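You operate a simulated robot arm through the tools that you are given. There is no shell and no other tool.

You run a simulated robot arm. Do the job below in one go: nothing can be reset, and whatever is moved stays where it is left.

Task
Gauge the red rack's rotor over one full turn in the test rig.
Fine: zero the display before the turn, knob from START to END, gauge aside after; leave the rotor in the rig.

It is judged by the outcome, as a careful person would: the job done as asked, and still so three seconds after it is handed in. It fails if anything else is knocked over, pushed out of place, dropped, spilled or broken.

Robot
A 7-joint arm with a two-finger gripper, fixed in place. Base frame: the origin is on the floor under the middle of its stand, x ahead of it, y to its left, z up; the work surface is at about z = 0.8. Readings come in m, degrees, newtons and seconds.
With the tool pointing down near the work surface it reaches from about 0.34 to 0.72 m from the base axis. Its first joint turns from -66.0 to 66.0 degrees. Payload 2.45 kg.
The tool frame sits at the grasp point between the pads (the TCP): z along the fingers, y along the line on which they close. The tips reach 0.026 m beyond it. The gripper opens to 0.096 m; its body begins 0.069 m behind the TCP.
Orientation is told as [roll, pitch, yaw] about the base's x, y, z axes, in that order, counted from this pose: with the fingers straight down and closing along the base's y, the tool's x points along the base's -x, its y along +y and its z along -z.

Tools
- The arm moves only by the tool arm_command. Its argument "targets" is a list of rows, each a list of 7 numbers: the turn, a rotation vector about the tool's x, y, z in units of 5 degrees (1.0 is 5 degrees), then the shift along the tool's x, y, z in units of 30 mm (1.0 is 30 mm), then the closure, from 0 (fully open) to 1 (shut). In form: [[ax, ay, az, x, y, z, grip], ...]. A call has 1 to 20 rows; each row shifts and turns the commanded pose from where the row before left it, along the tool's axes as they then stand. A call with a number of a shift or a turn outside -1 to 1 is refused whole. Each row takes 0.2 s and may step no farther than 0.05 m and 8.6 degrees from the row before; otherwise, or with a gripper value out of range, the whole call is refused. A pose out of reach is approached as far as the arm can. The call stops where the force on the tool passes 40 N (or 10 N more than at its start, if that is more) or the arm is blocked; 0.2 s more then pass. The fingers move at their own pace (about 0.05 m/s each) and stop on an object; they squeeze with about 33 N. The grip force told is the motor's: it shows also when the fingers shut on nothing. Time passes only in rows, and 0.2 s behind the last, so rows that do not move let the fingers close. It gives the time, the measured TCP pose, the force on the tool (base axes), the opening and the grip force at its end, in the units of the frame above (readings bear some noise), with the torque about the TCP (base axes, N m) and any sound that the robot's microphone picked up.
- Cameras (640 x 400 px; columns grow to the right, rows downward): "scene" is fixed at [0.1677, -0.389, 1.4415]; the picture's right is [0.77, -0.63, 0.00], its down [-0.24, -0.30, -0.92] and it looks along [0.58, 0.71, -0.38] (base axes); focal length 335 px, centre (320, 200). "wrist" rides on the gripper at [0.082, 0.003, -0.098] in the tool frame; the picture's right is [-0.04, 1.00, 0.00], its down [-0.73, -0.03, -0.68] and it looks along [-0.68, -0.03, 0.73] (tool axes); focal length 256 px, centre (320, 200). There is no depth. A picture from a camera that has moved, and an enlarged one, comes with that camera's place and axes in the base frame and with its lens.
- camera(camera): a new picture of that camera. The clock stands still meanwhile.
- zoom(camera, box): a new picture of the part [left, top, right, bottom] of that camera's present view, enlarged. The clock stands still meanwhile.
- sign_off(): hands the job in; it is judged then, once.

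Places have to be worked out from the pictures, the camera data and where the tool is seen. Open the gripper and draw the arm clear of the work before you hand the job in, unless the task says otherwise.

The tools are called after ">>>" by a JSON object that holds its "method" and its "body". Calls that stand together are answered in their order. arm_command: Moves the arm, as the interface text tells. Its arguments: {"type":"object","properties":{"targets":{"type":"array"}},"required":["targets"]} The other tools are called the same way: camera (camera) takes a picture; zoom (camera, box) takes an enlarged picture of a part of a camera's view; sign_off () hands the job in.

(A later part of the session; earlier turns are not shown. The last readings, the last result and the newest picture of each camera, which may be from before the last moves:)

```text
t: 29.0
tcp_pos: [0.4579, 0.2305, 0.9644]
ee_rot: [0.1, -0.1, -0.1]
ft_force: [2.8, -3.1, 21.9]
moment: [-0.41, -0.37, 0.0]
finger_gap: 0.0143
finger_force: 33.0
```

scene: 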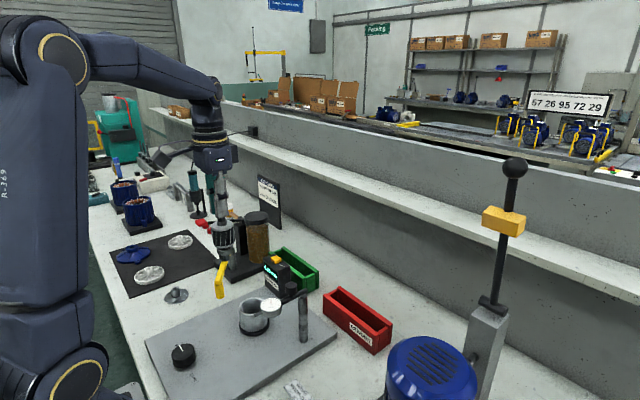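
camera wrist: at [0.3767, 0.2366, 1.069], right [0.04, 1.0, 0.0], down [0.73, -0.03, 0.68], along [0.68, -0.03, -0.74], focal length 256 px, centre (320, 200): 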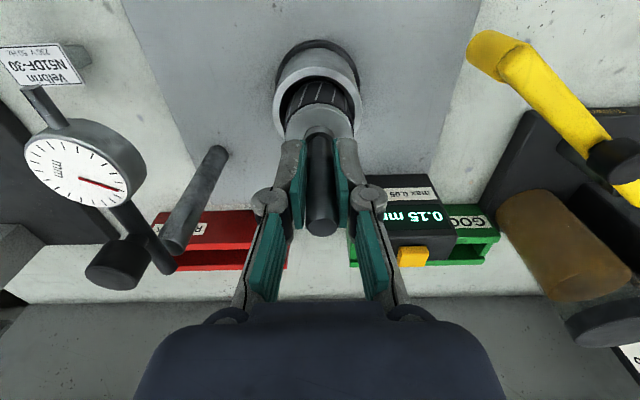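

Support is now centred, but a small sideways reaction (2.8, −3.1) N remains. I'll follow it: +0.3 mm in x and −0.4 mm in y, and see whether it settles deeper.

>>> {"method": "arm_command", "body": {"targets": [[0, 0, 0, -0.01, -0.013, 0, 1], [0, 0, 0, 0, 0, 0, 1], [0, 0, 0, 0, 0, 0, 1]]}}

>>> {"method": "zoom", "body": {"camera": "scene", "box": [235, 260, 315, 340]}}

>>> {"method": "zoom", "body": {"camera": "wrist", "box": [270, 20, 370, 150]}}

```text
t: 29.8
tcp_pos: [0.4565, 0.2324, 0.9621]
ee_rot: [0.1, -0.1, 0.0]
ft_force: [4.9, -0.2, 18.0]
moment: [-0.01, -0.65, 0.01]
finger_gap: 0.0141
finger_force: 33.2
```

```text
5.00 times, centred on (275, 300) of scene
camera zoom: at [0.1676, -0.3891, 1.4414], right [0.77, -0.63, 0.0], down [-0.24, -0.3, -0.92], along [0.58, 0.71, -0.38], focal length 1674 px, centre (545, -300)
```

zoom: 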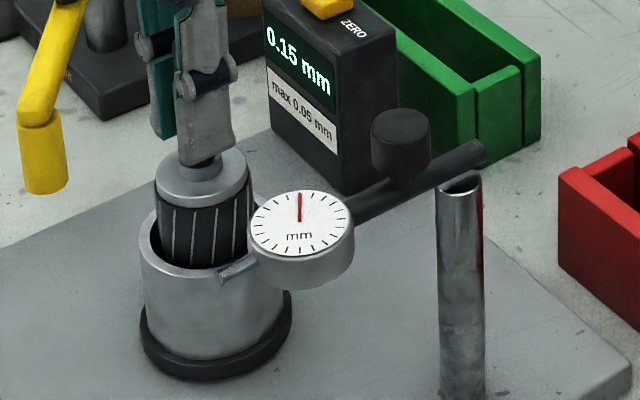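

```text
3.08 times, centred on (320, 85) of wrist
camera zoom: at [0.3757, 0.2355, 1.0636], right [0.04, 1.0, 0.0], down [0.73, -0.03, 0.68], along [0.68, -0.03, -0.73], focal length 788 px, centre (320, 554)
```

zoom: 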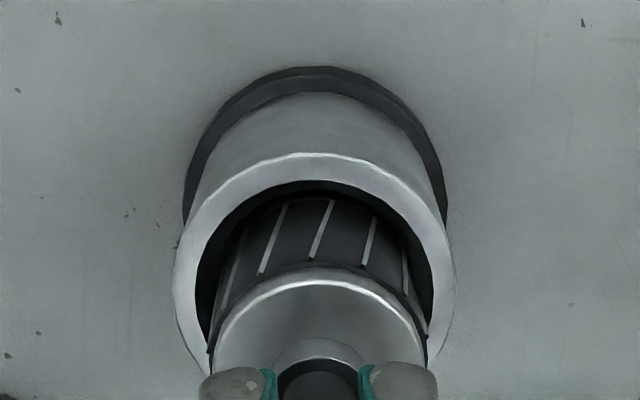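

The wrist view shows the rotor slid up about 2 mm in the grip, so it has bottomed out and the fingers are slipping on the shaft. I'll unload the vertical force and check before releasing it.

>>> {"method": "arm_command", "body": {"targets": [[0, 0, 0, 0, 0, -0.06, 1], [0, 0, 0, 0, 0, 0, 1], [0, 0, 0, 0, 0, 0, 1]]}}

```text
t: 30.6
tcp_pos: [0.4556, 0.2321, 0.9647]
ee_rot: [-0.1, 0.3, 0.0]
ft_force: [-0.1, -0.2, -5.5]
moment: [0.01, 0.0, -0.02]
finger_gap: 0.0145
finger_force: 32.7
```

All sideways forces are gone and the rotor hangs freely, centred just above the seat bottom. I'll lower about 1 mm for light contact.

>>> {"method": "arm_command", "body": {"targets": [[0, 0, 0, 0, 0, 0.03, 1], [0, 0, 0, 0, 0, 0, 1], [0, 0, 0, 0, 0, 0, 1]]}}

```text
t: 31.4
tcp_pos: [0.4574, 0.2314, 0.9652]
ee_rot: [0.0, 0.0, 0.0]
ft_force: [-0.4, -0.4, -5.6]
moment: [0.02, 0.02, -0.01]
finger_gap: 0.0144
finger_force: 33.0
```

>>> {"method": "arm_command", "body": {"targets": [[0, 0, 0, 0, 0, 0.025, 1], [0, 0, 0, 0, 0, 0, 1], [0, 0, 0, 0, 0, 0, 1]]}}

```text
t: 32.2
tcp_pos: [0.4569, 0.2321, 0.9644]
ee_rot: [0.0, 0.1, 0.0]
ft_force: [-3.8, -1.6, 2.3]
moment: [-0.17, 0.5, -0.01]
finger_gap: 0.0142
finger_force: 33.0
```

Light contact again with reaction (−3.8, −1.6) N, so the seat guides it toward −x and −y. I'll follow by a few tenths of a millimetre.

>>> {"method": "arm_command", "body": {"targets": [[0, 0, 0, 0.012, -0.006, 0, 1], [0, 0, 0, 0, 0, 0, 1], [0, 0, 0, 0, 0, 0, 1]]}}

```text
t: 33.0
tcp_pos: [0.4561, 0.232, 0.9643]
ee_rot: [-0.1, 0.2, 0.0]
ft_force: [-8.1, 0.6, 6.3]
moment: [0.04, 0.93, -0.04]
finger_gap: 0.0142
finger_force: 33.1
```

The readings suggest the stub rests on the bottom of a shallow seat with friction causing the sideways force. I'll take the load off so the sideways force vanishes, then open the fingers part way so that the rotor settles by its own weight.

>>> {"method": "arm_command", "body": {"targets": [[0, 0, 0, 0, 0, -0.04, 1], [0, 0, 0, 0, 0, 0, 1], [0, 0, 0, 0, 0, 0, 1]]}}

```text
t: 33.8
tcp_pos: [0.4582, 0.2314, 0.9654]
ee_rot: [0.0, -0.1, 0.0]
ft_force: [0.5, -0.7, -5.1]
moment: [0.01, 0.05, 0.01]
finger_gap: 0.0143
finger_force: 33.3
```

Free and neutral, hovering a fraction of a millimetre above the seat. I'll open the fingers to about 35 mm and look at how it stands.

>>> {"method": "arm_command", "body": {"targets": [[0, 0, 0, 0, 0, 0, 0.9], [0, 0, 0, 0, 0, 0, 0.8], [0, 0, 0, 0, 0, 0, 0.7], [0, 0, 0, 0, 0, 0, 0.62], [0, 0, 0, 0, 0, 0, 0.62]]}}

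>>> {"method": "zoom", "body": {"camera": "scene", "box": [235, 250, 315, 340]}}

>>> {"method": "camera", "body": {"camera": "wrist"}}

>>> {"method": "zoom", "body": {"camera": "wrist", "box": [270, 20, 370, 150]}}

```text
t: 35.0
tcp_pos: [0.457, 0.2314, 0.9647]
ee_rot: [0.0, -0.1, 0.0]
ft_force: [-0.2, -0.1, 1.0]
moment: [0.01, 0.02, -0.02]
finger_gap: 0.0364
finger_force: 0.1
```

```text
4.44 times, centred on (275, 295) of scene
camera zoom: at [0.1677, -0.389, 1.4415], right [0.77, -0.63, 0.0], down [-0.24, -0.3, -0.92], along [0.58, 0.71, -0.38], focal length 1488 px, centre (520, -222)
```

zoom: 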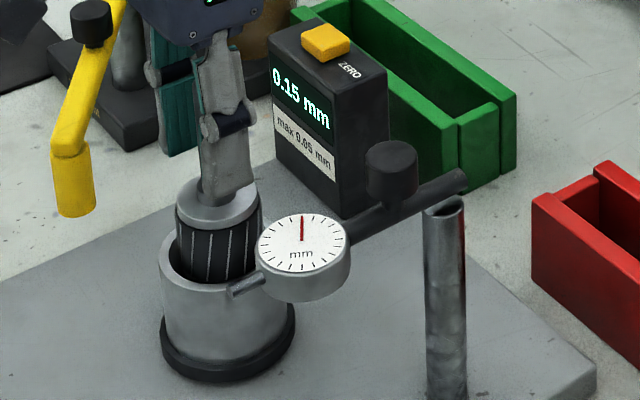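

```text
taken
camera wrist: at [0.3756, 0.236, 1.0646], right [0.04, 1.0, 0.0], down [0.73, -0.03, 0.68], along [0.68, -0.03, -0.73], focal length 256 px, centre (320, 200)
```

wrist: 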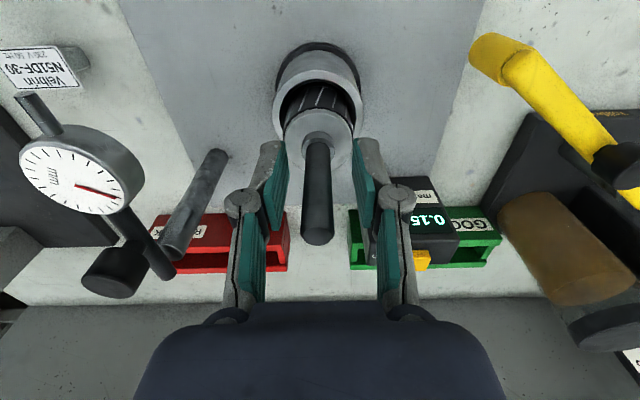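

```text
3.08 times, centred on (320, 85) of wrist
camera zoom: at [0.3756, 0.236, 1.0646], right [0.04, 1.0, 0.0], down [0.73, -0.03, 0.68], along [0.68, -0.03, -0.73], focal length 788 px, centre (320, 554)
```

zoom: 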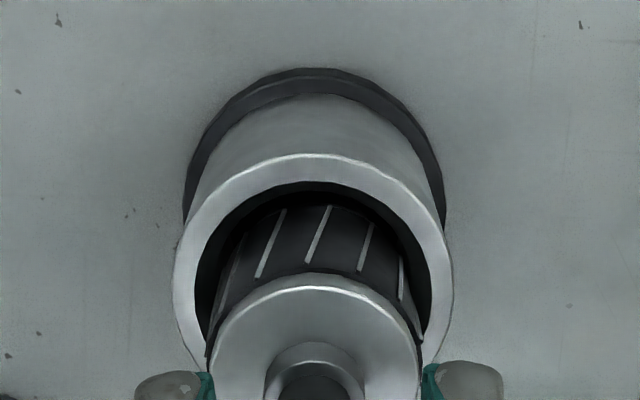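

The rotor is standing by itself. I'll raise the open fingers clear of the shaft and check that it stands upright.

>>> {"method": "arm_command", "body": {"targets": [[0, 0, 0, 0, 0, -0.4, 0.62], [0, 0, 0, 0, 0, -0.6, 0.62], [0, 0, 0, 0, 0, -0.9, 0.62], [0, 0, 0, 0, 0, -1, 0.62], [0, 0, 0, 0, 0, -1, 0.62], [0, 0, 0, 0, 0, -1, 0.62], [0, 0, 0, 0, 0, 0, 0.62]]}}

>>> {"method": "zoom", "body": {"camera": "scene", "box": [235, 240, 325, 340]}}

>>> {"method": "camera", "body": {"camera": "wrist"}}

>>> {"method": "zoom", "body": {"camera": "wrist", "box": [270, 20, 370, 150]}}

```text
t: 36.6
tcp_pos: [0.4567, 0.2305, 1.1162]
ee_rot: [0.0, 0.0, 0.1]
ft_force: [-0.1, -0.5, 1.0]
moment: [-0.01, -0.04, 0.03]
finger_gap: 0.0365
finger_force: 0.1
```

```text
4.00 times, centred on (280, 290) of scene
camera zoom: at [0.1677, -0.389, 1.4415], right [0.77, -0.63, 0.0], down [-0.24, -0.3, -0.92], along [0.58, 0.71, -0.38], focal length 1339 px, centre (480, -160)
```

zoom: 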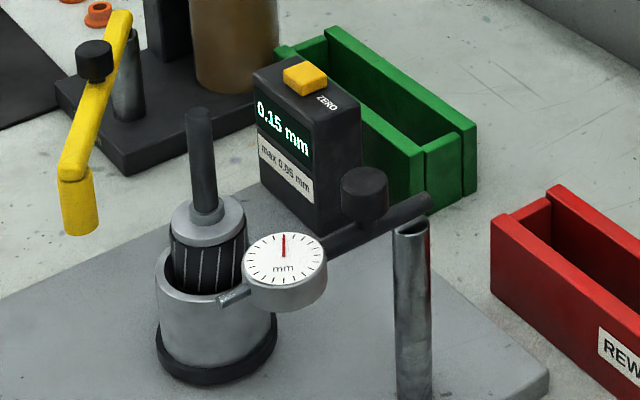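

```text
taken
camera wrist: at [0.3753, 0.2356, 1.2156], right [0.04, 1.0, 0.0], down [0.73, -0.03, 0.68], along [0.68, -0.03, -0.73], focal length 256 px, centre (320, 200)
```

wrist: 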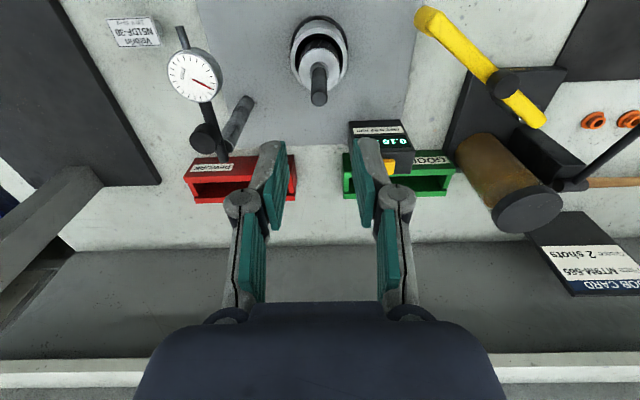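

```text
3.08 times, centred on (320, 85) of wrist
camera zoom: at [0.3753, 0.2356, 1.2156], right [0.04, 1.0, 0.0], down [0.73, -0.03, 0.68], along [0.68, -0.03, -0.73], focal length 788 px, centre (320, 554)
```

zoom: 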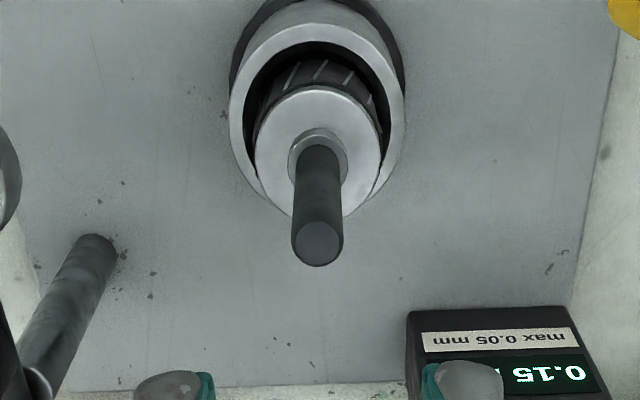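

It stands in the cup. I'll zoom in to measure any lean and the seating depth.

>>> {"method": "zoom", "body": {"camera": "scene", "box": [262, 260, 312, 300]}}

>>> {"method": "zoom", "body": {"camera": "scene", "box": [265, 285, 315, 340]}}

>>> {"method": "zoom", "body": {"camera": "wrist", "box": [285, 10, 355, 110]}}

```text
10.00 times, centred on (287, 280) of scene
camera zoom: at [0.1677, -0.389, 1.4415], right [0.77, -0.63, 0.0], down [-0.24, -0.3, -0.92], along [0.58, 0.71, -0.38], focal length 3347 px, centre (650, -600)
```

zoom: 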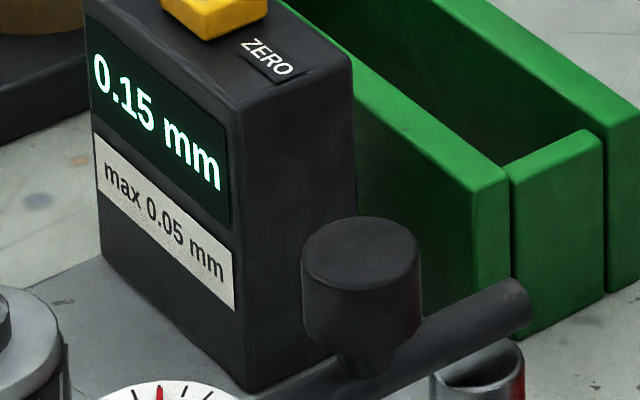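

```text
7.27 times, centred on (290, 312) of scene
camera zoom: at [0.1677, -0.389, 1.4415], right [0.77, -0.63, 0.0], down [-0.24, -0.3, -0.92], along [0.58, 0.71, -0.38], focal length 2434 px, centre (538, -618)
```

zoom: 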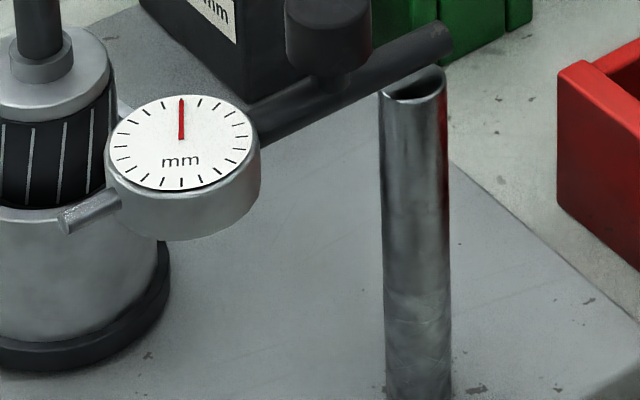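

```text
4.00 times, centred on (320, 60) of wrist
camera zoom: at [0.3753, 0.2356, 1.2156], right [0.04, 1.0, 0.0], down [0.73, -0.03, 0.68], along [0.68, -0.03, -0.73], focal length 1024 px, centre (320, 760)
```

zoom: 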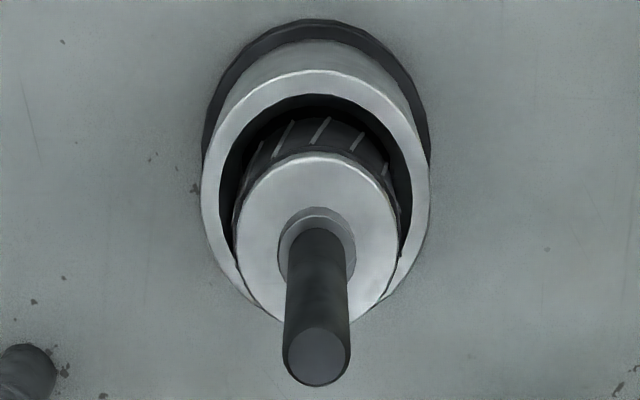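

>>> {"method": "zoom", "body": {"camera": "scene", "box": [230, 260, 290, 300]}}

>>> {"method": "zoom", "body": {"camera": "scene", "box": [230, 298, 290, 338]}}

```text
10.00 times, centred on (260, 280) of scene
camera zoom: at [0.1677, -0.389, 1.4415], right [0.77, -0.63, 0.0], down [-0.24, -0.3, -0.92], along [0.58, 0.71, -0.38], focal length 3347 px, centre (920, -600)
```

zoom: 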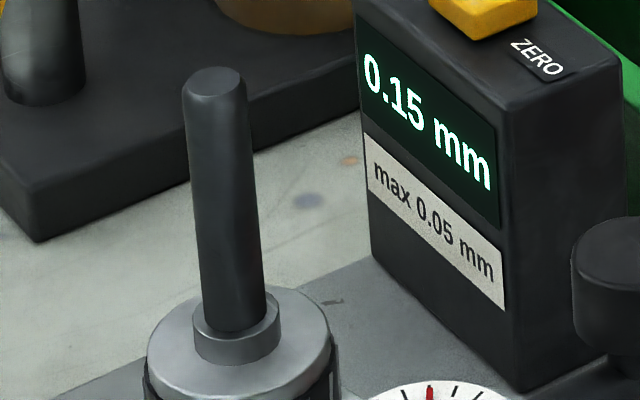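

```text
10.00 times, centred on (260, 318) of scene
camera zoom: at [0.1677, -0.389, 1.4415], right [0.77, -0.63, 0.0], down [-0.24, -0.3, -0.92], along [0.58, 0.71, -0.38], focal length 3347 px, centre (920, -980)
```

zoom: 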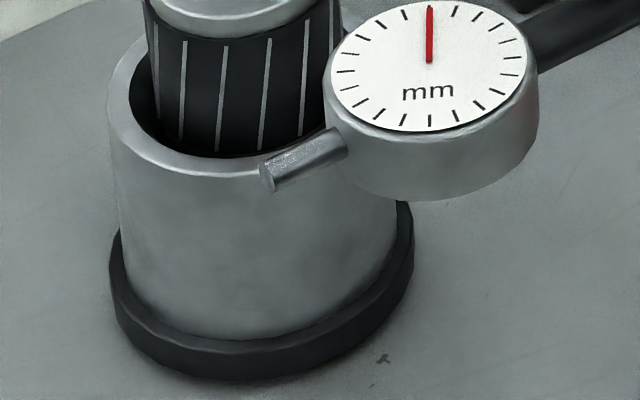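

The rotor stands upright (under 0.3° lean in the scene view) and is centred within about 1 mm, but I'm not sure it's fully down in its seat. I'll regrasp it and test for side walls with almost no vertical load.

>>> {"method": "arm_command", "body": {"targets": [[0, 0, 0, 0, 0, 1, 0.62], [0, 0, 0, 0, 0, 1, 0.62], [0, 0, 0, 0, 0, 1, 0.62], [0, 0, 0, 0, 0, 0.9, 0.62], [0, 0, 0, 0, 0, 0.6, 0.62], [0, 0, 0, 0, 0, 0.4, 0.62], [0, 0, 0, 0, 0, 0, 0.62], [0, 0, 0, 0, 0, 0, 1], [0, 0, 0, 0, 0, 0, 1], [0, 0, 0, 0, 0, 0, 1], [0, 0, 0, 0, 0, 0, 1]]}}

```text
t: 39.0
tcp_pos: [0.4572, 0.2325, 0.9625]
ee_rot: [0.0, 0.0, 0.0]
ft_force: [0.1, -0.4, 0.2]
moment: [0.03, 0.0, 0.0]
finger_gap: 0.0146
finger_force: 33.7
```

Gripped with no side forces, so the rotor's resting place matches the tool. Now I'll lift about 1.2 mm and probe ±1.5 mm in y.

>>> {"method": "arm_command", "body": {"targets": [[0, 0, 0, 0, 0, -0.04, 1], [0, 0, 0, 0, 0, 0, 1], [0, 0, 0, 0, 0.05, 0, 1], [0, 0, 0, 0, 0, 0, 1], [0, 0, 0, 0, 0, 0, 1]]}}

>>> {"method": "arm_command", "body": {"targets": [[0, 0, 0, 0, -0.05, 0, 1], [0, 0, 0, 0, -0.05, 0, 1], [0, 0, 0, 0, 0, 0, 1], [0, 0, 0, 0, 0, 0, 1]]}}

```text
t: 40.2
tcp_pos: [0.4578, 0.2329, 0.9647]
ee_rot: [-0.1, -0.1, 0.0]
ft_force: [-0.7, 0.8, 0.3]
moment: [-0.02, -0.01, -0.01]
finger_gap: 0.014
finger_force: 33.4
```

```text
t: 41.2
tcp_pos: [0.4576, 0.2292, 0.9655]
ee_rot: [0.0, 0.1, -0.1]
ft_force: [-0.5, 0.4, -0.7]
moment: [0.06, 0.04, 0.01]
finger_gap: 0.0142
finger_force: 33.6
```

Curious: no weight and no side force yet. I'll return to the middle in y and lift a few millimetres more to see whether the rotor comes along.

>>> {"method": "arm_command", "body": {"targets": [[0, 0, 0, 0, 0.05, 0, 1], [0, 0, 0, 0, 0, -0.08, 1], [0, 0, 0, 0, 0, 0, 1], [0, 0, 0, 0, 0, 0, 1]]}}

>>> {"method": "zoom", "body": {"camera": "wrist", "box": [270, 20, 370, 150]}}

>>> {"method": "camera", "body": {"camera": "wrist"}}

>>> {"method": "zoom", "body": {"camera": "scene", "box": [230, 260, 290, 340]}}

```text
t: 42.2
tcp_pos: [0.4567, 0.2321, 0.9662]
ee_rot: [0.0, 0.0, 0.0]
ft_force: [-0.4, 0.5, -6.4]
moment: [0.02, -0.01, -0.01]
finger_gap: 0.0141
finger_force: 32.9
```

```text
3.08 times, centred on (320, 85) of wrist
camera zoom: at [0.3757, 0.2352, 1.0668], right [0.04, 1.0, 0.0], down [0.73, -0.03, 0.68], along [0.68, -0.03, -0.73], focal length 788 px, centre (320, 554)
```

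zoom: 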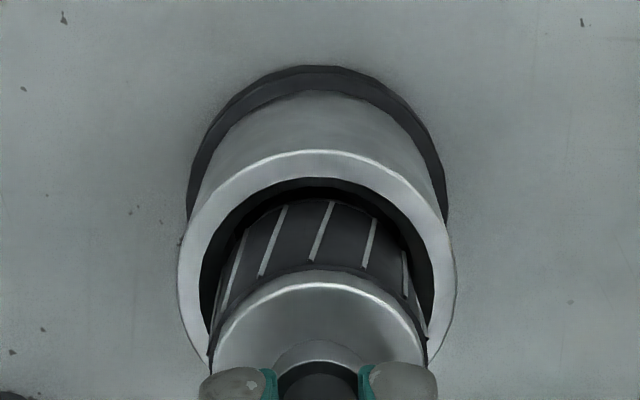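

```text
taken
camera wrist: at [0.3757, 0.2352, 1.0668], right [0.04, 1.0, 0.0], down [0.73, -0.03, 0.68], along [0.68, -0.03, -0.73], focal length 256 px, centre (320, 200)
```

wrist: 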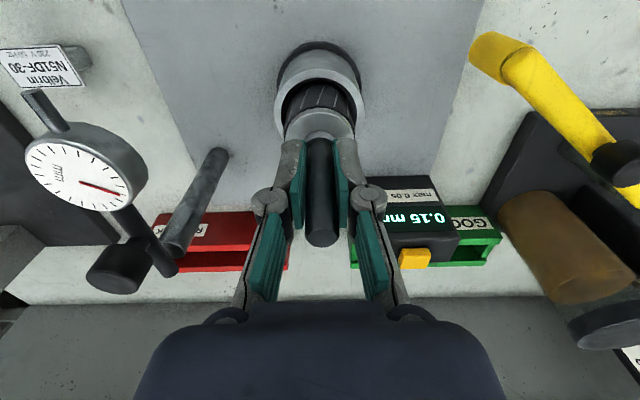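

```text
5.00 times, centred on (260, 300) of scene
camera zoom: at [0.1678, -0.3889, 1.4415], right [0.77, -0.63, 0.0], down [-0.24, -0.3, -0.92], along [0.58, 0.71, -0.38], focal length 1674 px, centre (620, -300)
```

zoom: 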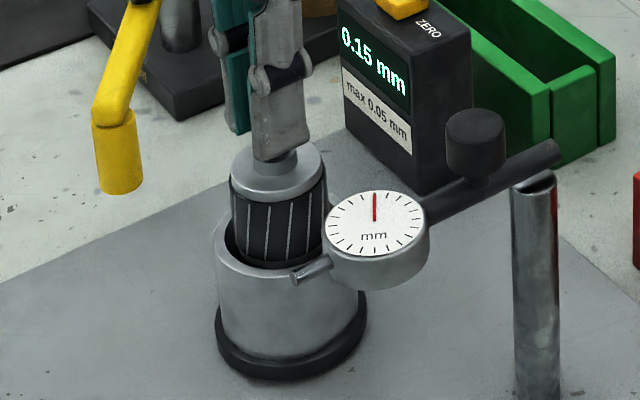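

Now the weight is on the gripper again (−6.4 N). To be sure about the seat I'll lift the rotor out, shift sideways at a safe height, and look down into the cup.

>>> {"method": "arm_command", "body": {"targets": [[0, 0, 0, 0, 0, -0.4, 1], [0, 0, 0, 0, 0, -0.7, 1], [0, 0, 0, 0, 0, -0.9, 1], [0, 0, 0, 0, 0, -1, 1], [0, 0, 0, 0, 0, -1, 1], [0, 0, 0, 0, 0, -1, 1], [0, 0, 0, 0, 0, -1, 1], [0, 0, 0, 0, 0.6, 0, 1], [0, 0, 0, 0, 0.9, 0, 1], [0, 0, 0, 0, 0.9, 0, 1], [0, 0, 0, 0, 0.6, 0, 1], [0, 0, 0, 0, 0, 0, 1]]}}

>>> {"method": "camera", "body": {"camera": "wrist"}}

>>> {"method": "zoom", "body": {"camera": "wrist", "box": [210, 10, 290, 80]}}

```text
t: 44.8
tcp_pos: [0.456, 0.3212, 1.147]
ee_rot: [0.0, 0.1, 0.0]
ft_force: [0.1, 0.7, -6.0]
moment: [-0.03, 0.03, -0.01]
finger_gap: 0.0142
finger_force: 32.9
```

```text
taken
camera wrist: at [0.3754, 0.3257, 1.2467], right [0.04, 1.0, 0.0], down [0.73, -0.03, 0.68], along [0.68, -0.03, -0.73], focal length 256 px, centre (320, 200)
```

wrist: 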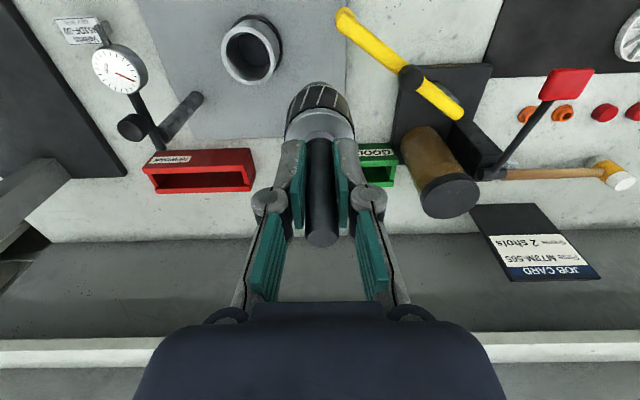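

```text
5.71 times, centred on (250, 45) of wrist
camera zoom: at [0.3754, 0.3257, 1.2467], right [0.04, 1.0, 0.0], down [0.73, -0.03, 0.68], along [0.68, -0.03, -0.73], focal length 1463 px, centre (720, 1086)
```

zoom: 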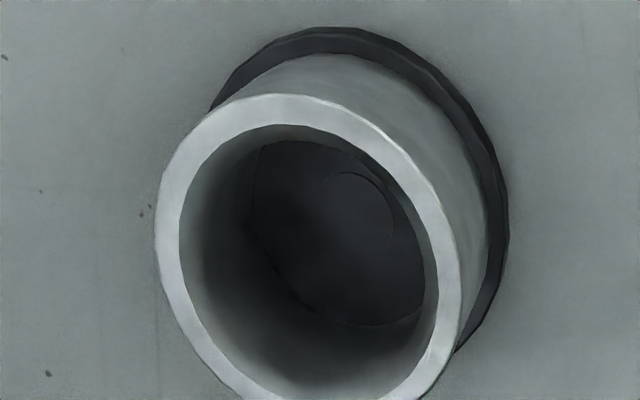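

I can see the cup floor with a faint inner circle. I'll enlarge it further.

>>> {"method": "zoom", "body": {"camera": "wrist", "box": [235, 25, 285, 70]}}

>>> {"method": "zoom", "body": {"camera": "wrist", "box": [255, 30, 283, 58]}}

>>> {"method": "zoom", "body": {"camera": "scene", "box": [180, 190, 260, 280]}}

```text
8.89 times, centred on (260, 48) of wrist
camera zoom: at [0.3754, 0.3257, 1.2467], right [0.04, 1.0, 0.0], down [0.73, -0.03, 0.68], along [0.68, -0.03, -0.73], focal length 2276 px, centre (853, 1556)
```

zoom: 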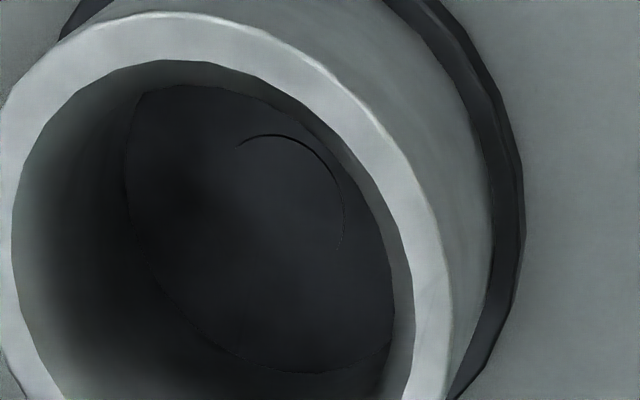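

```text
14.29 times, centred on (269, 44) of wrist
camera zoom: at [0.3754, 0.3257, 1.2467], right [0.04, 1.0, 0.0], down [0.73, -0.03, 0.68], along [0.68, -0.03, -0.73], focal length 3657 px, centre (1049, 2429)
```

zoom: 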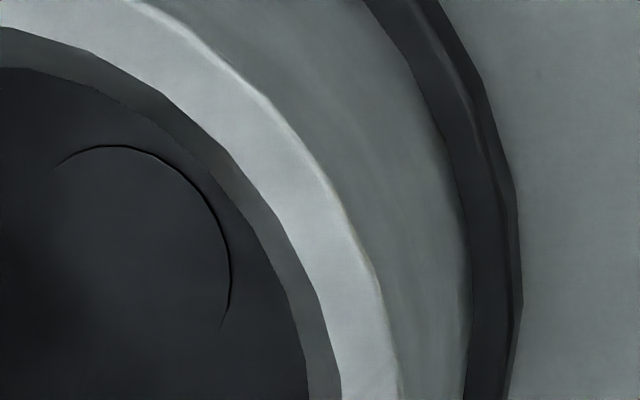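

```text
4.44 times, centred on (220, 235) of scene
camera zoom: at [0.1678, -0.3889, 1.4415], right [0.77, -0.63, 0.0], down [-0.24, -0.3, -0.92], along [0.58, 0.71, -0.38], focal length 1488 px, centre (764, 44)
```

zoom: 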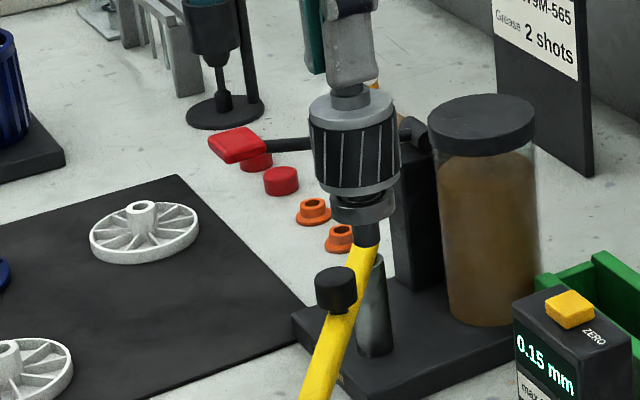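

The inner circle looks like a low raised boss (its near side shows a thin crescent), so the rotor simply rests on the cup floor and there is no deep hole. I'll use the empty cup now to fix its axis precisely in the scene view.

>>> {"method": "zoom", "body": {"camera": "scene", "box": [230, 298, 290, 338]}}

>>> {"method": "zoom", "body": {"camera": "scene", "box": [230, 290, 280, 320]}}

```text
10.00 times, centred on (260, 318) of scene
camera zoom: at [0.1678, -0.3889, 1.4415], right [0.77, -0.63, 0.0], down [-0.24, -0.3, -0.92], along [0.58, 0.71, -0.38], focal length 3347 px, centre (920, -980)
```

zoom: 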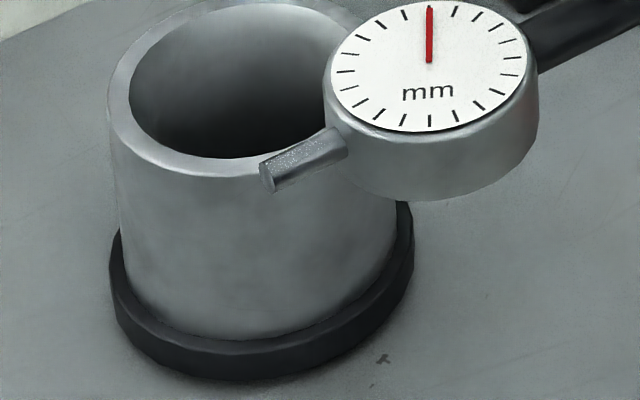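

```text
12.80 times, centred on (255, 305) of scene
camera zoom: at [0.1678, -0.3889, 1.4415], right [0.77, -0.63, 0.0], down [-0.24, -0.3, -0.92], along [0.58, 0.71, -0.38], focal length 4285 px, centre (1152, -1144)
```

zoom: 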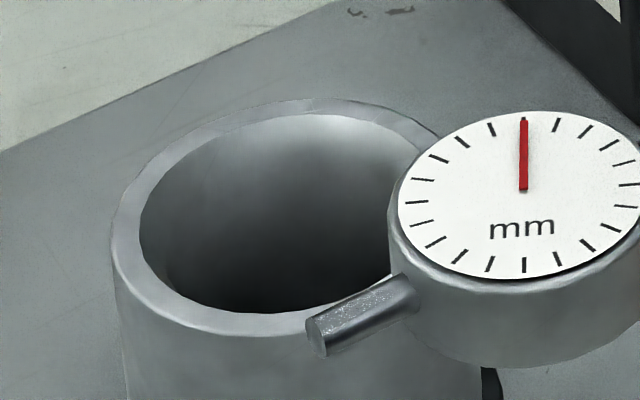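

The cup axis check suggests the rotor was within roughly 1–1.5 mm of centre, slightly to +x. I'll go back the same way, 0.8 mm further to −x, and lower it into the cup again.

>>> {"method": "arm_command", "body": {"targets": [[0, 0, 0, 0, -0.6, 0, 1], [0, 0, 0, 0, -0.9, 0, 1], [0, 0, 0, 0, -0.9, 0, 1], [0, 0, 0, 0.027, -0.6, 0, 1], [0, 0, 0, 0, 0, 0, 1], [0, 0, 0, 0, 0, 0.9, 1], [0, 0, 0, 0, 0, 0.9, 1], [0, 0, 0, 0, 0, 0.9, 1], [0, 0, 0, 0, 0, 0.6, 1], [0, 0, 0, 0, 0, 0, 1], [0, 0, 0, 0, 0, 0, 1]]}}

>>> {"method": "zoom", "body": {"camera": "scene", "box": [230, 270, 290, 320]}}

>>> {"method": "zoom", "body": {"camera": "wrist", "box": [280, 0, 360, 110]}}

```text
t: 47.2
tcp_pos: [0.4569, 0.2312, 1.0463]
ee_rot: [0.1, 0.0, 0.0]
ft_force: [-0.2, -0.2, -4.8]
moment: [0.01, 0.01, -0.01]
finger_gap: 0.0143
finger_force: 33.0
```

```text
8.00 times, centred on (260, 295) of scene
camera zoom: at [0.1678, -0.3889, 1.4415], right [0.77, -0.63, 0.0], down [-0.24, -0.3, -0.92], along [0.58, 0.71, -0.38], focal length 2678 px, centre (800, -560)
```

zoom: 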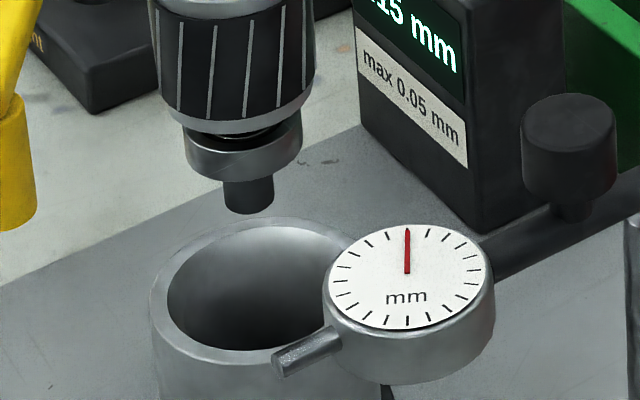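

```text
3.64 times, centred on (320, 55) of wrist
camera zoom: at [0.3752, 0.2356, 1.1461], right [0.04, 1.0, 0.0], down [0.73, -0.03, 0.68], along [0.68, -0.03, -0.73], focal length 931 px, centre (320, 727)
```

zoom: 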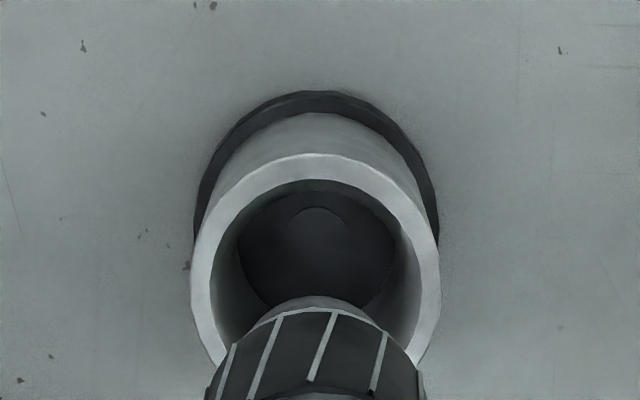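

Alignment looks good, within about 0.5 mm. I'll lower the rotor to just above the cup floor.

>>> {"method": "arm_command", "body": {"targets": [[0, 0, 0, 0, 0, 0.6, 1], [0, 0, 0, 0, 0, 0.6, 1], [0, 0, 0, 0, 0, 0.6, 1], [0, 0, 0, 0, 0, 0.5, 1], [0, 0, 0, 0, 0, 0.2, 1], [0, 0, 0, 0, 0, 0.2, 1], [0, 0, 0, 0, 0, 0, 1], [0, 0, 0, 0, 0, 0, 1]]}}

```text
t: 49.0
tcp_pos: [0.4573, 0.2307, 0.9679]
ee_rot: [0.0, 0.0, 0.0]
ft_force: [-0.2, 0.5, -5.8]
moment: [-0.01, 0.05, 0.0]
finger_gap: 0.0141
finger_force: 33.1
```

Still free at this height. I'll lower by about 1.5 mm at a time until it touches.

>>> {"method": "arm_command", "body": {"targets": [[0, 0, 0, 0, 0, 0.05, 1], [0, 0, 0, 0, 0, 0, 1], [0, 0, 0, 0, 0, 0, 1]]}}

```text
t: 49.8
tcp_pos: [0.4571, 0.2297, 0.9653]
ee_rot: [0.0, 0.1, 0.1]
ft_force: [-0.9, 0.5, -5.1]
moment: [0.01, 0.05, 0.03]
finger_gap: 0.0143
finger_force: 33.3
```

Still hanging freely, so another millimetre or so down.

>>> {"method": "arm_command", "body": {"targets": [[0, 0, 0, 0, 0, 0.04, 1], [0, 0, 0, 0, 0, 0, 1], [0, 0, 0, 0, 0, 0, 1]]}}

```text
t: 50.6
tcp_pos: [0.4581, 0.2312, 0.965]
ee_rot: [0.0, -0.1, 0.0]
ft_force: [-0.7, -0.7, -5.6]
moment: [0.01, -0.01, -0.03]
finger_gap: 0.0142
finger_force: 33.3
```

>>> {"method": "arm_command", "body": {"targets": [[0, 0, 0, 0, 0, 0.04, 1], [0, 0, 0, 0, 0, 0, 1], [0, 0, 0, 0, 0, 0, 1]]}}

```text
t: 51.4
tcp_pos: [0.4577, 0.2304, 0.9647]
ee_rot: [0.2, -0.1, 0.0]
ft_force: [-4.7, -0.6, 11.4]
moment: [-0.08, 0.51, 0.0]
finger_gap: 0.0143
finger_force: 32.7
```

Contact at the same depth as before, with support about 17 N, so this is the cup floor. I'll ease off slightly and release.

>>> {"method": "arm_command", "body": {"targets": [[0, 0, 0, 0, 0, -0.025, 1], [0, 0, 0, 0, 0, 0, 1], [0, 0, 0, 0, 0, 0, 1]]}}

```text
t: 52.2
tcp_pos: [0.4574, 0.2314, 0.9643]
ee_rot: [-0.2, 0.1, 0.0]
ft_force: [-0.1, -0.6, -5.4]
moment: [0.0, 0.01, 0.0]
finger_gap: 0.0141
finger_force: 33.0
```

Neutral again, hovering within a few tenths of a millimetre of the floor. I'll open the fingers part way, wait for the rotor to settle, and raise straight up.

>>> {"method": "arm_command", "body": {"targets": [[0, 0, 0, 0, 0, 0, 0.9], [0, 0, 0, 0, 0, 0, 0.8], [0, 0, 0, 0, 0, 0, 0.7], [0, 0, 0, 0, 0, 0, 0.62], [0, 0, 0, 0, 0, 0, 0.62], [0, 0, 0, 0, 0, -0.4, 0.62], [0, 0, 0, 0, 0, -0.6, 0.62], [0, 0, 0, 0, 0, -0.9, 0.62], [0, 0, 0, 0, 0, -1, 0.62], [0, 0, 0, 0, 0, -1, 0.62], [0, 0, 0, 0, 0, -1, 0.62], [0, 0, 0, 0, 0, 0, 0.62]]}}

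>>> {"method": "zoom", "body": {"camera": "scene", "box": [230, 260, 290, 310]}}

>>> {"method": "zoom", "body": {"camera": "wrist", "box": [285, 10, 355, 110]}}

```text
t: 54.8
tcp_pos: [0.4579, 0.2312, 1.1096]
ee_rot: [-0.1, 0.0, 0.0]
ft_force: [-0.1, 0.5, 0.3]
moment: [-0.01, 0.0, -0.04]
finger_gap: 0.0361
finger_force: 0.1
```

```text
8.00 times, centred on (260, 285) of scene
camera zoom: at [0.1677, -0.389, 1.4415], right [0.77, -0.63, 0.0], down [-0.24, -0.3, -0.92], along [0.58, 0.71, -0.38], focal length 2678 px, centre (800, -480)
```

zoom: 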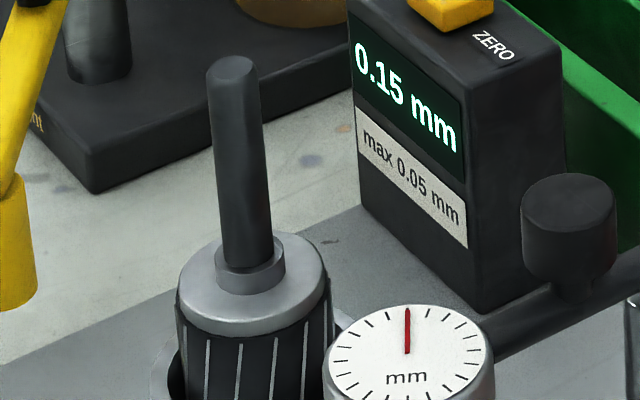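

```text
4.00 times, centred on (320, 60) of wrist
camera zoom: at [0.3767, 0.2354, 1.2095], right [0.04, 1.0, 0.0], down [0.73, -0.03, 0.68], along [0.68, -0.03, -0.73], focal length 1024 px, centre (320, 760)
```

zoom: 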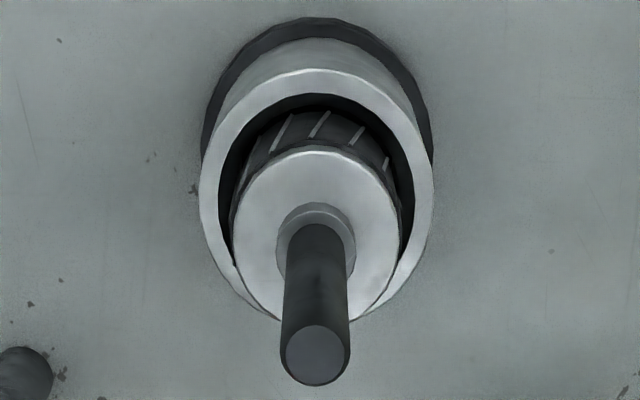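

The rotor stands upright and centred in the cup. Next is the knob: I'll move back toward it at a safe height with the gripper open and look at its mark.

>>> {"method": "arm_command", "body": {"targets": [[0, 0, 0, 0.5, 0, 0, 0.3], [0, 0, 0, 0.9, 0, 0, 0], [0, 0, 0, 0.9, 0, 0, 0], [0, 0, 0, 0.9, 0, 0, 0], [0, 0, 0, 0.9, 0, 0, 0], [0, 0, 0, 0.9, 0, 0.3, 0], [0, 0, 0, 0.6, 0, 0.6, 0], [0, 0, 0, 0, 0, 0.8, 0], [0, 0, 0, 0, 0, 0.8, 0], [0, 0, 0, 0, 0, 0, 0]]}}

>>> {"method": "camera", "body": {"camera": "wrist"}}

>>> {"method": "zoom", "body": {"camera": "wrist", "box": [240, 20, 400, 140]}}

>>> {"method": "camera", "body": {"camera": "scene"}}

```text
t: 57.0
tcp_pos: [0.2879, 0.2307, 1.0378]
ee_rot: [0.1, -0.1, 0.0]
ft_force: [-0.7, -0.7, -0.5]
moment: [0.01, 0.01, 0.01]
finger_gap: 0.0961
finger_force: 0.0
```

```text
taken
camera wrist: at [0.2058, 0.234, 1.1376], right [0.04, 1.0, 0.0], down [0.73, -0.03, 0.68], along [0.68, -0.03, -0.73], focal length 256 px, centre (320, 200)
```

wrist: 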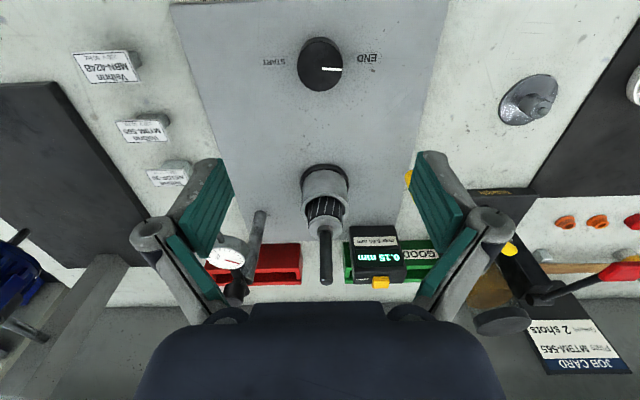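

```text
3.33 times, centred on (320, 80) of wrist
camera zoom: at [0.2058, 0.234, 1.1376], right [0.04, 1.0, 0.0], down [0.73, -0.03, 0.68], along [0.68, -0.03, -0.73], focal length 853 px, centre (320, 600)
```

zoom: 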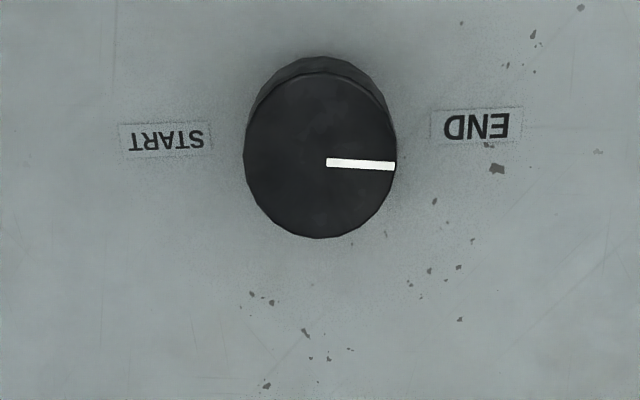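

```text
taken
```

scene: 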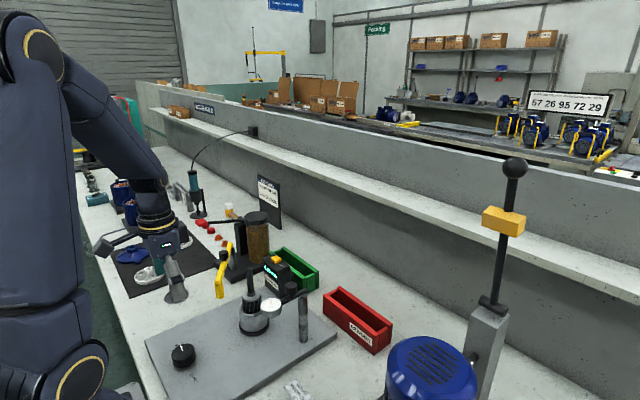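

The knob's centre is at about (0.285, 0.230) with its top at z≈0.846 and a diameter of 47 mm. The mark points at END, a few degrees toward +x. I'll centre over it and pre-turn the gripper by −50° so there's room to turn it the other way.

>>> {"method": "arm_command", "body": {"targets": [[0, 0, -1, 0, 0, 0, 0], [0, 0, -1, 0, 0, 0, 0], [0, 0, -1, 0, 0, 0, 0], [0, 0, -1, 0, 0, 0, 0], [0, 0, -1, 0, 0, 0, 0], [0, 0, -1, 0, 0, 0, 0], [0, 0, -1, 0, 0, 0, 0], [0, 0, -1, 0, 0, 0, 0], [0, 0, -1, 0, 0, 0, 0], [0, 0, -1, 0, 0, 0, 0], [0, 0, 0, 0, 0, 0, 0]]}}

>>> {"method": "camera", "body": {"camera": "wrist"}}

>>> {"method": "camera", "body": {"camera": "scene"}}

```text
t: 59.4
tcp_pos: [0.2891, 0.2321, 1.0364]
ee_rot: [-0.1, 0.0, 50.1]
ft_force: [-0.7, -0.5, 1.2]
moment: [0.01, -0.02, -0.01]
finger_gap: 0.0963
finger_force: 0.0
```

```text
taken
camera wrist: at [0.2342, 0.1718, 1.1369], right [-0.74, 0.67, 0.0], down [0.49, 0.54, 0.68], along [0.46, 0.5, -0.73], focal length 256 px, centre (320, 200)
```

wrist: 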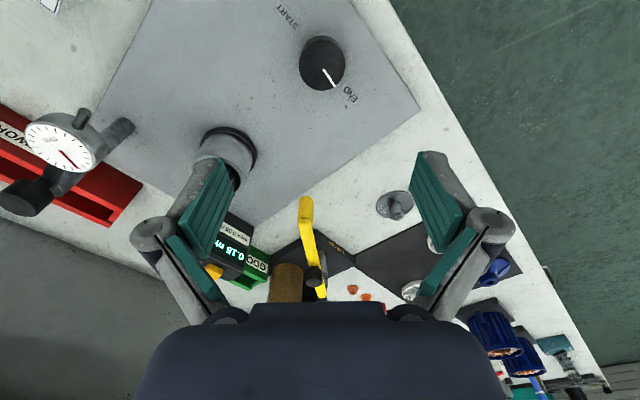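

```text
taken
```

scene: 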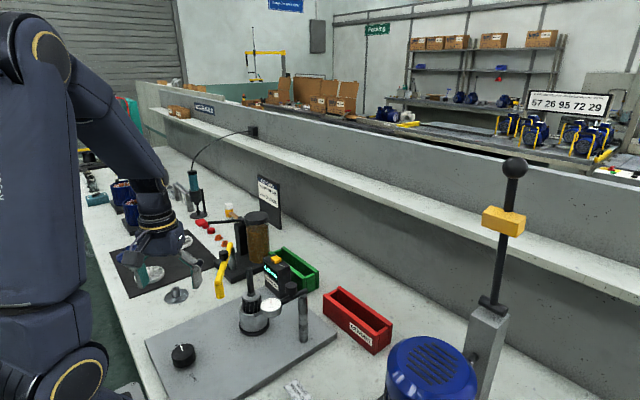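

>>> {"method": "zoom", "body": {"camera": "wrist", "box": [270, 20, 380, 110]}}

```text
4.44 times, centred on (325, 65) of wrist
camera zoom: at [0.2342, 0.1718, 1.1369], right [-0.74, 0.67, 0.0], down [0.49, 0.54, 0.68], along [0.46, 0.5, -0.73], focal length 1138 px, centre (298, 800)
```

zoom: 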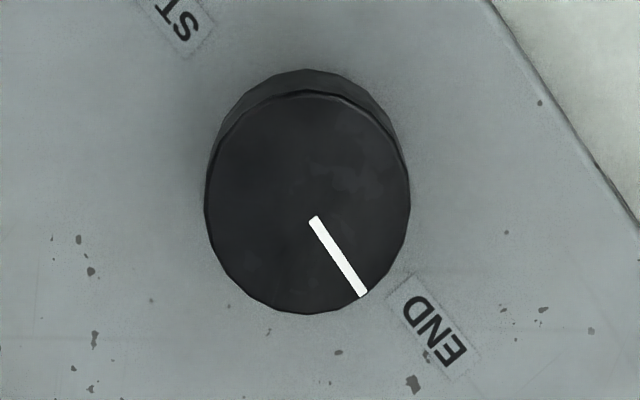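

The knob centre is about 3 mm to −x and 0.7 mm to −y of the tool. I'll correct this and come down to just above the knob.

>>> {"method": "arm_command", "body": {"targets": [[0, 0, 0, 0.087, 0.067, 0, 0], [0, 0, 0, 0, 0, 0.9, 0], [0, 0, 0, 0, 0, 0.9, 0], [0, 0, 0, 0, 0, 0.9, 0], [0, 0, 0, 0, 0, 0.9, 0], [0, 0, 0, 0, 0, 0.9, 0], [0, 0, 0, 0, 0, 0, 0]]}}

>>> {"method": "camera", "body": {"camera": "wrist"}}

>>> {"method": "zoom", "body": {"camera": "scene", "box": [130, 260, 250, 400]}}

```text
t: 61.0
tcp_pos: [0.2859, 0.2315, 0.9029]
ee_rot: [0.0, 0.0, 50.0]
ft_force: [0.1, 0.0, -0.2]
moment: [0.01, -0.02, 0.02]
finger_gap: 0.0959
finger_force: 0.0
```

```text
taken
camera wrist: at [0.2309, 0.1728, 1.0029], right [-0.74, 0.67, 0.0], down [0.49, 0.54, 0.68], along [0.46, 0.5, -0.73], focal length 256 px, centre (320, 200)
```

wrist: 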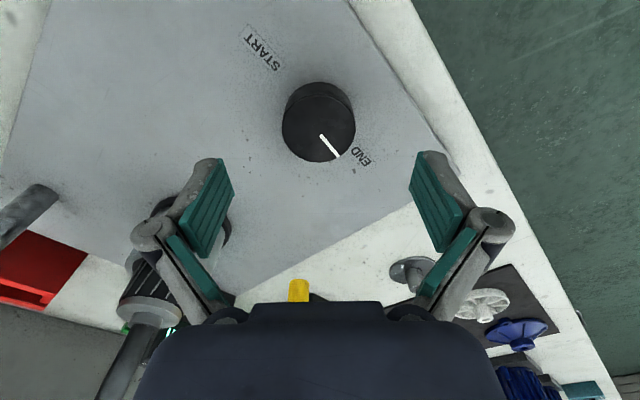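

```text
2.86 times, centred on (190, 330) of scene
camera zoom: at [0.1677, -0.389, 1.4415], right [0.77, -0.63, 0.0], down [-0.24, -0.3, -0.92], along [0.58, 0.71, -0.38], focal length 956 px, centre (691, -171)
```

zoom: 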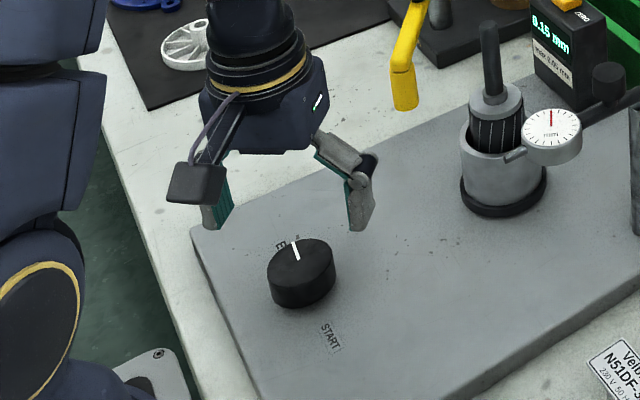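

>>> {"method": "zoom", "body": {"camera": "wrist", "box": [270, 70, 370, 180]}}

```text
3.64 times, centred on (320, 125) of wrist
camera zoom: at [0.2309, 0.1728, 1.0029], right [-0.74, 0.67, 0.0], down [0.49, 0.54, 0.68], along [0.46, 0.5, -0.73], focal length 931 px, centre (320, 473)
```

zoom: 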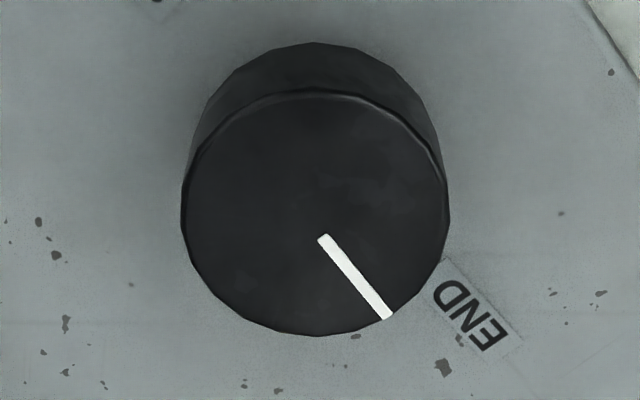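

Only about 1 mm is left to correct. I'll adjust, lower around the knob (tips about 10 mm above the plate), and close gently on it.

>>> {"method": "arm_command", "body": {"targets": [[0, 0, 0, 0.033, -0.033, 0, 0], [0, 0, 0, 0, 0, 0.5, 0], [0, 0, 0, 0, 0, 0.5, 0], [0, 0, 0, 0, 0, 0.4, 0], [0, 0, 0, 0, 0, 0.3, 0], [0, 0, 0, 0, 0, 0, 0]]}}

>>> {"method": "camera", "body": {"camera": "wrist"}}

>>> {"method": "zoom", "body": {"camera": "scene", "box": [130, 280, 250, 400]}}

```text
t: 62.4
tcp_pos: [0.2865, 0.2282, 0.8522]
ee_rot: [-0.1, 0.0, 50.0]
ft_force: [-0.5, 1.2, 0.6]
moment: [0.0, -0.05, -0.01]
finger_gap: 0.0962
finger_force: 0.1
```

```text
taken
camera wrist: at [0.2312, 0.1693, 0.9514], right [-0.74, 0.67, 0.0], down [0.49, 0.54, 0.68], along [0.46, 0.5, -0.73], focal length 256 px, centre (320, 200)
```

wrist: 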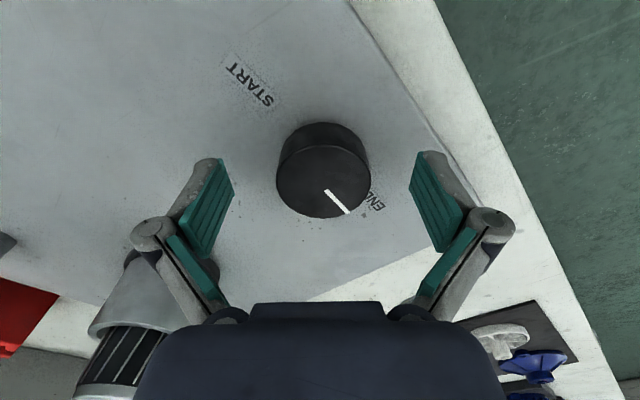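

```text
3.33 times, centred on (190, 340) of scene
camera zoom: at [0.1677, -0.389, 1.4415], right [0.77, -0.63, 0.0], down [-0.24, -0.3, -0.92], along [0.58, 0.71, -0.38], focal length 1116 px, centre (753, -267)
```

zoom: 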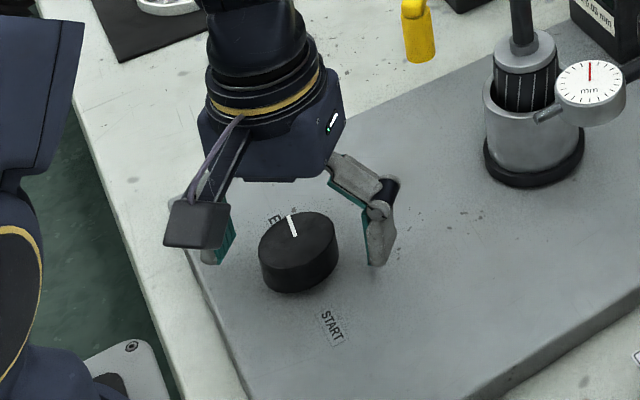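

Fingers straddle the knob well. I'll close on it and start turning clockwise (from above) by 10°, checking the torque and the mark.

>>> {"method": "arm_command", "body": {"targets": [[0, 0, 0, 0, 0, 0, 1], [0, 0, 0, 0, 0, 0, 1], [0, 0, 0, 0, 0, 0, 1], [0, 0, 0, 0, 0, 0, 1], [0, 0, 0, 0, 0, 0, 1]]}}

>>> {"method": "arm_command", "body": {"targets": [[0, 0, 0.5, 0, 0, 0, 1], [0, 0, 0.5, 0, 0, 0, 1], [0, 0, 0.5, 0, 0, 0, 1], [0, 0, 0.5, 0, 0, 0, 1], [0, 0, 0, 0, 0, 0, 1]]}}

>>> {"method": "camera", "body": {"camera": "wrist"}}

>>> {"method": "zoom", "body": {"camera": "scene", "box": [130, 280, 290, 400]}}

```text
t: 63.6
tcp_pos: [0.2845, 0.2297, 0.8516]
ee_rot: [0.1, -0.1, 50.3]
ft_force: [-15.2, 12.8, 2.2]
moment: [0.25, -0.02, 0.02]
finger_gap: 0.0472
finger_force: 44.6
```

```text
t: 64.8
tcp_pos: [0.2828, 0.2291, 0.851]
ee_rot: [0.0, 0.2, 40.3]
ft_force: [-23.9, 12.5, -22.2]
moment: [-0.1, 0.26, 0.72]
finger_gap: 0.0473
finger_force: 44.9
```

```text
taken
camera wrist: at [0.2192, 0.1795, 0.9514], right [-0.61, 0.79, 0.0], down [0.58, 0.45, 0.68], along [0.53, 0.42, -0.74], focal length 256 px, centre (320, 200)
```

wrist: 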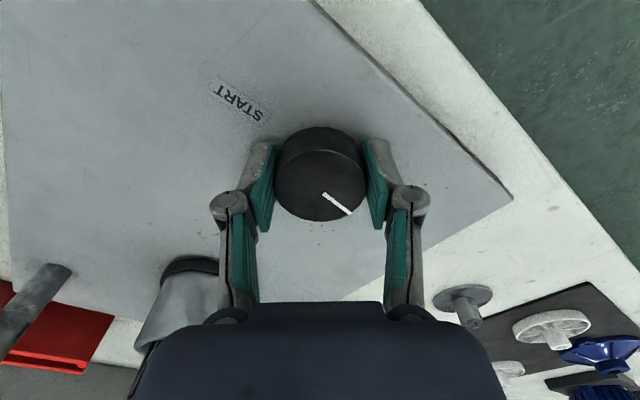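

```text
3.33 times, centred on (210, 340) of scene
camera zoom: at [0.1674, -0.3885, 1.4417], right [0.77, -0.63, 0.0], down [-0.24, -0.3, -0.92], along [0.58, 0.71, -0.38], focal length 1116 px, centre (687, -267)
```

zoom: 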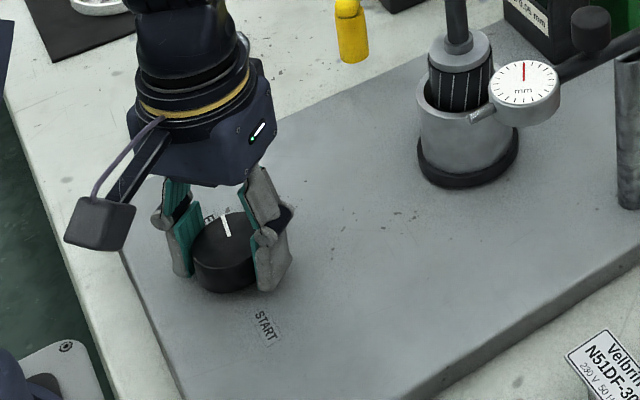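

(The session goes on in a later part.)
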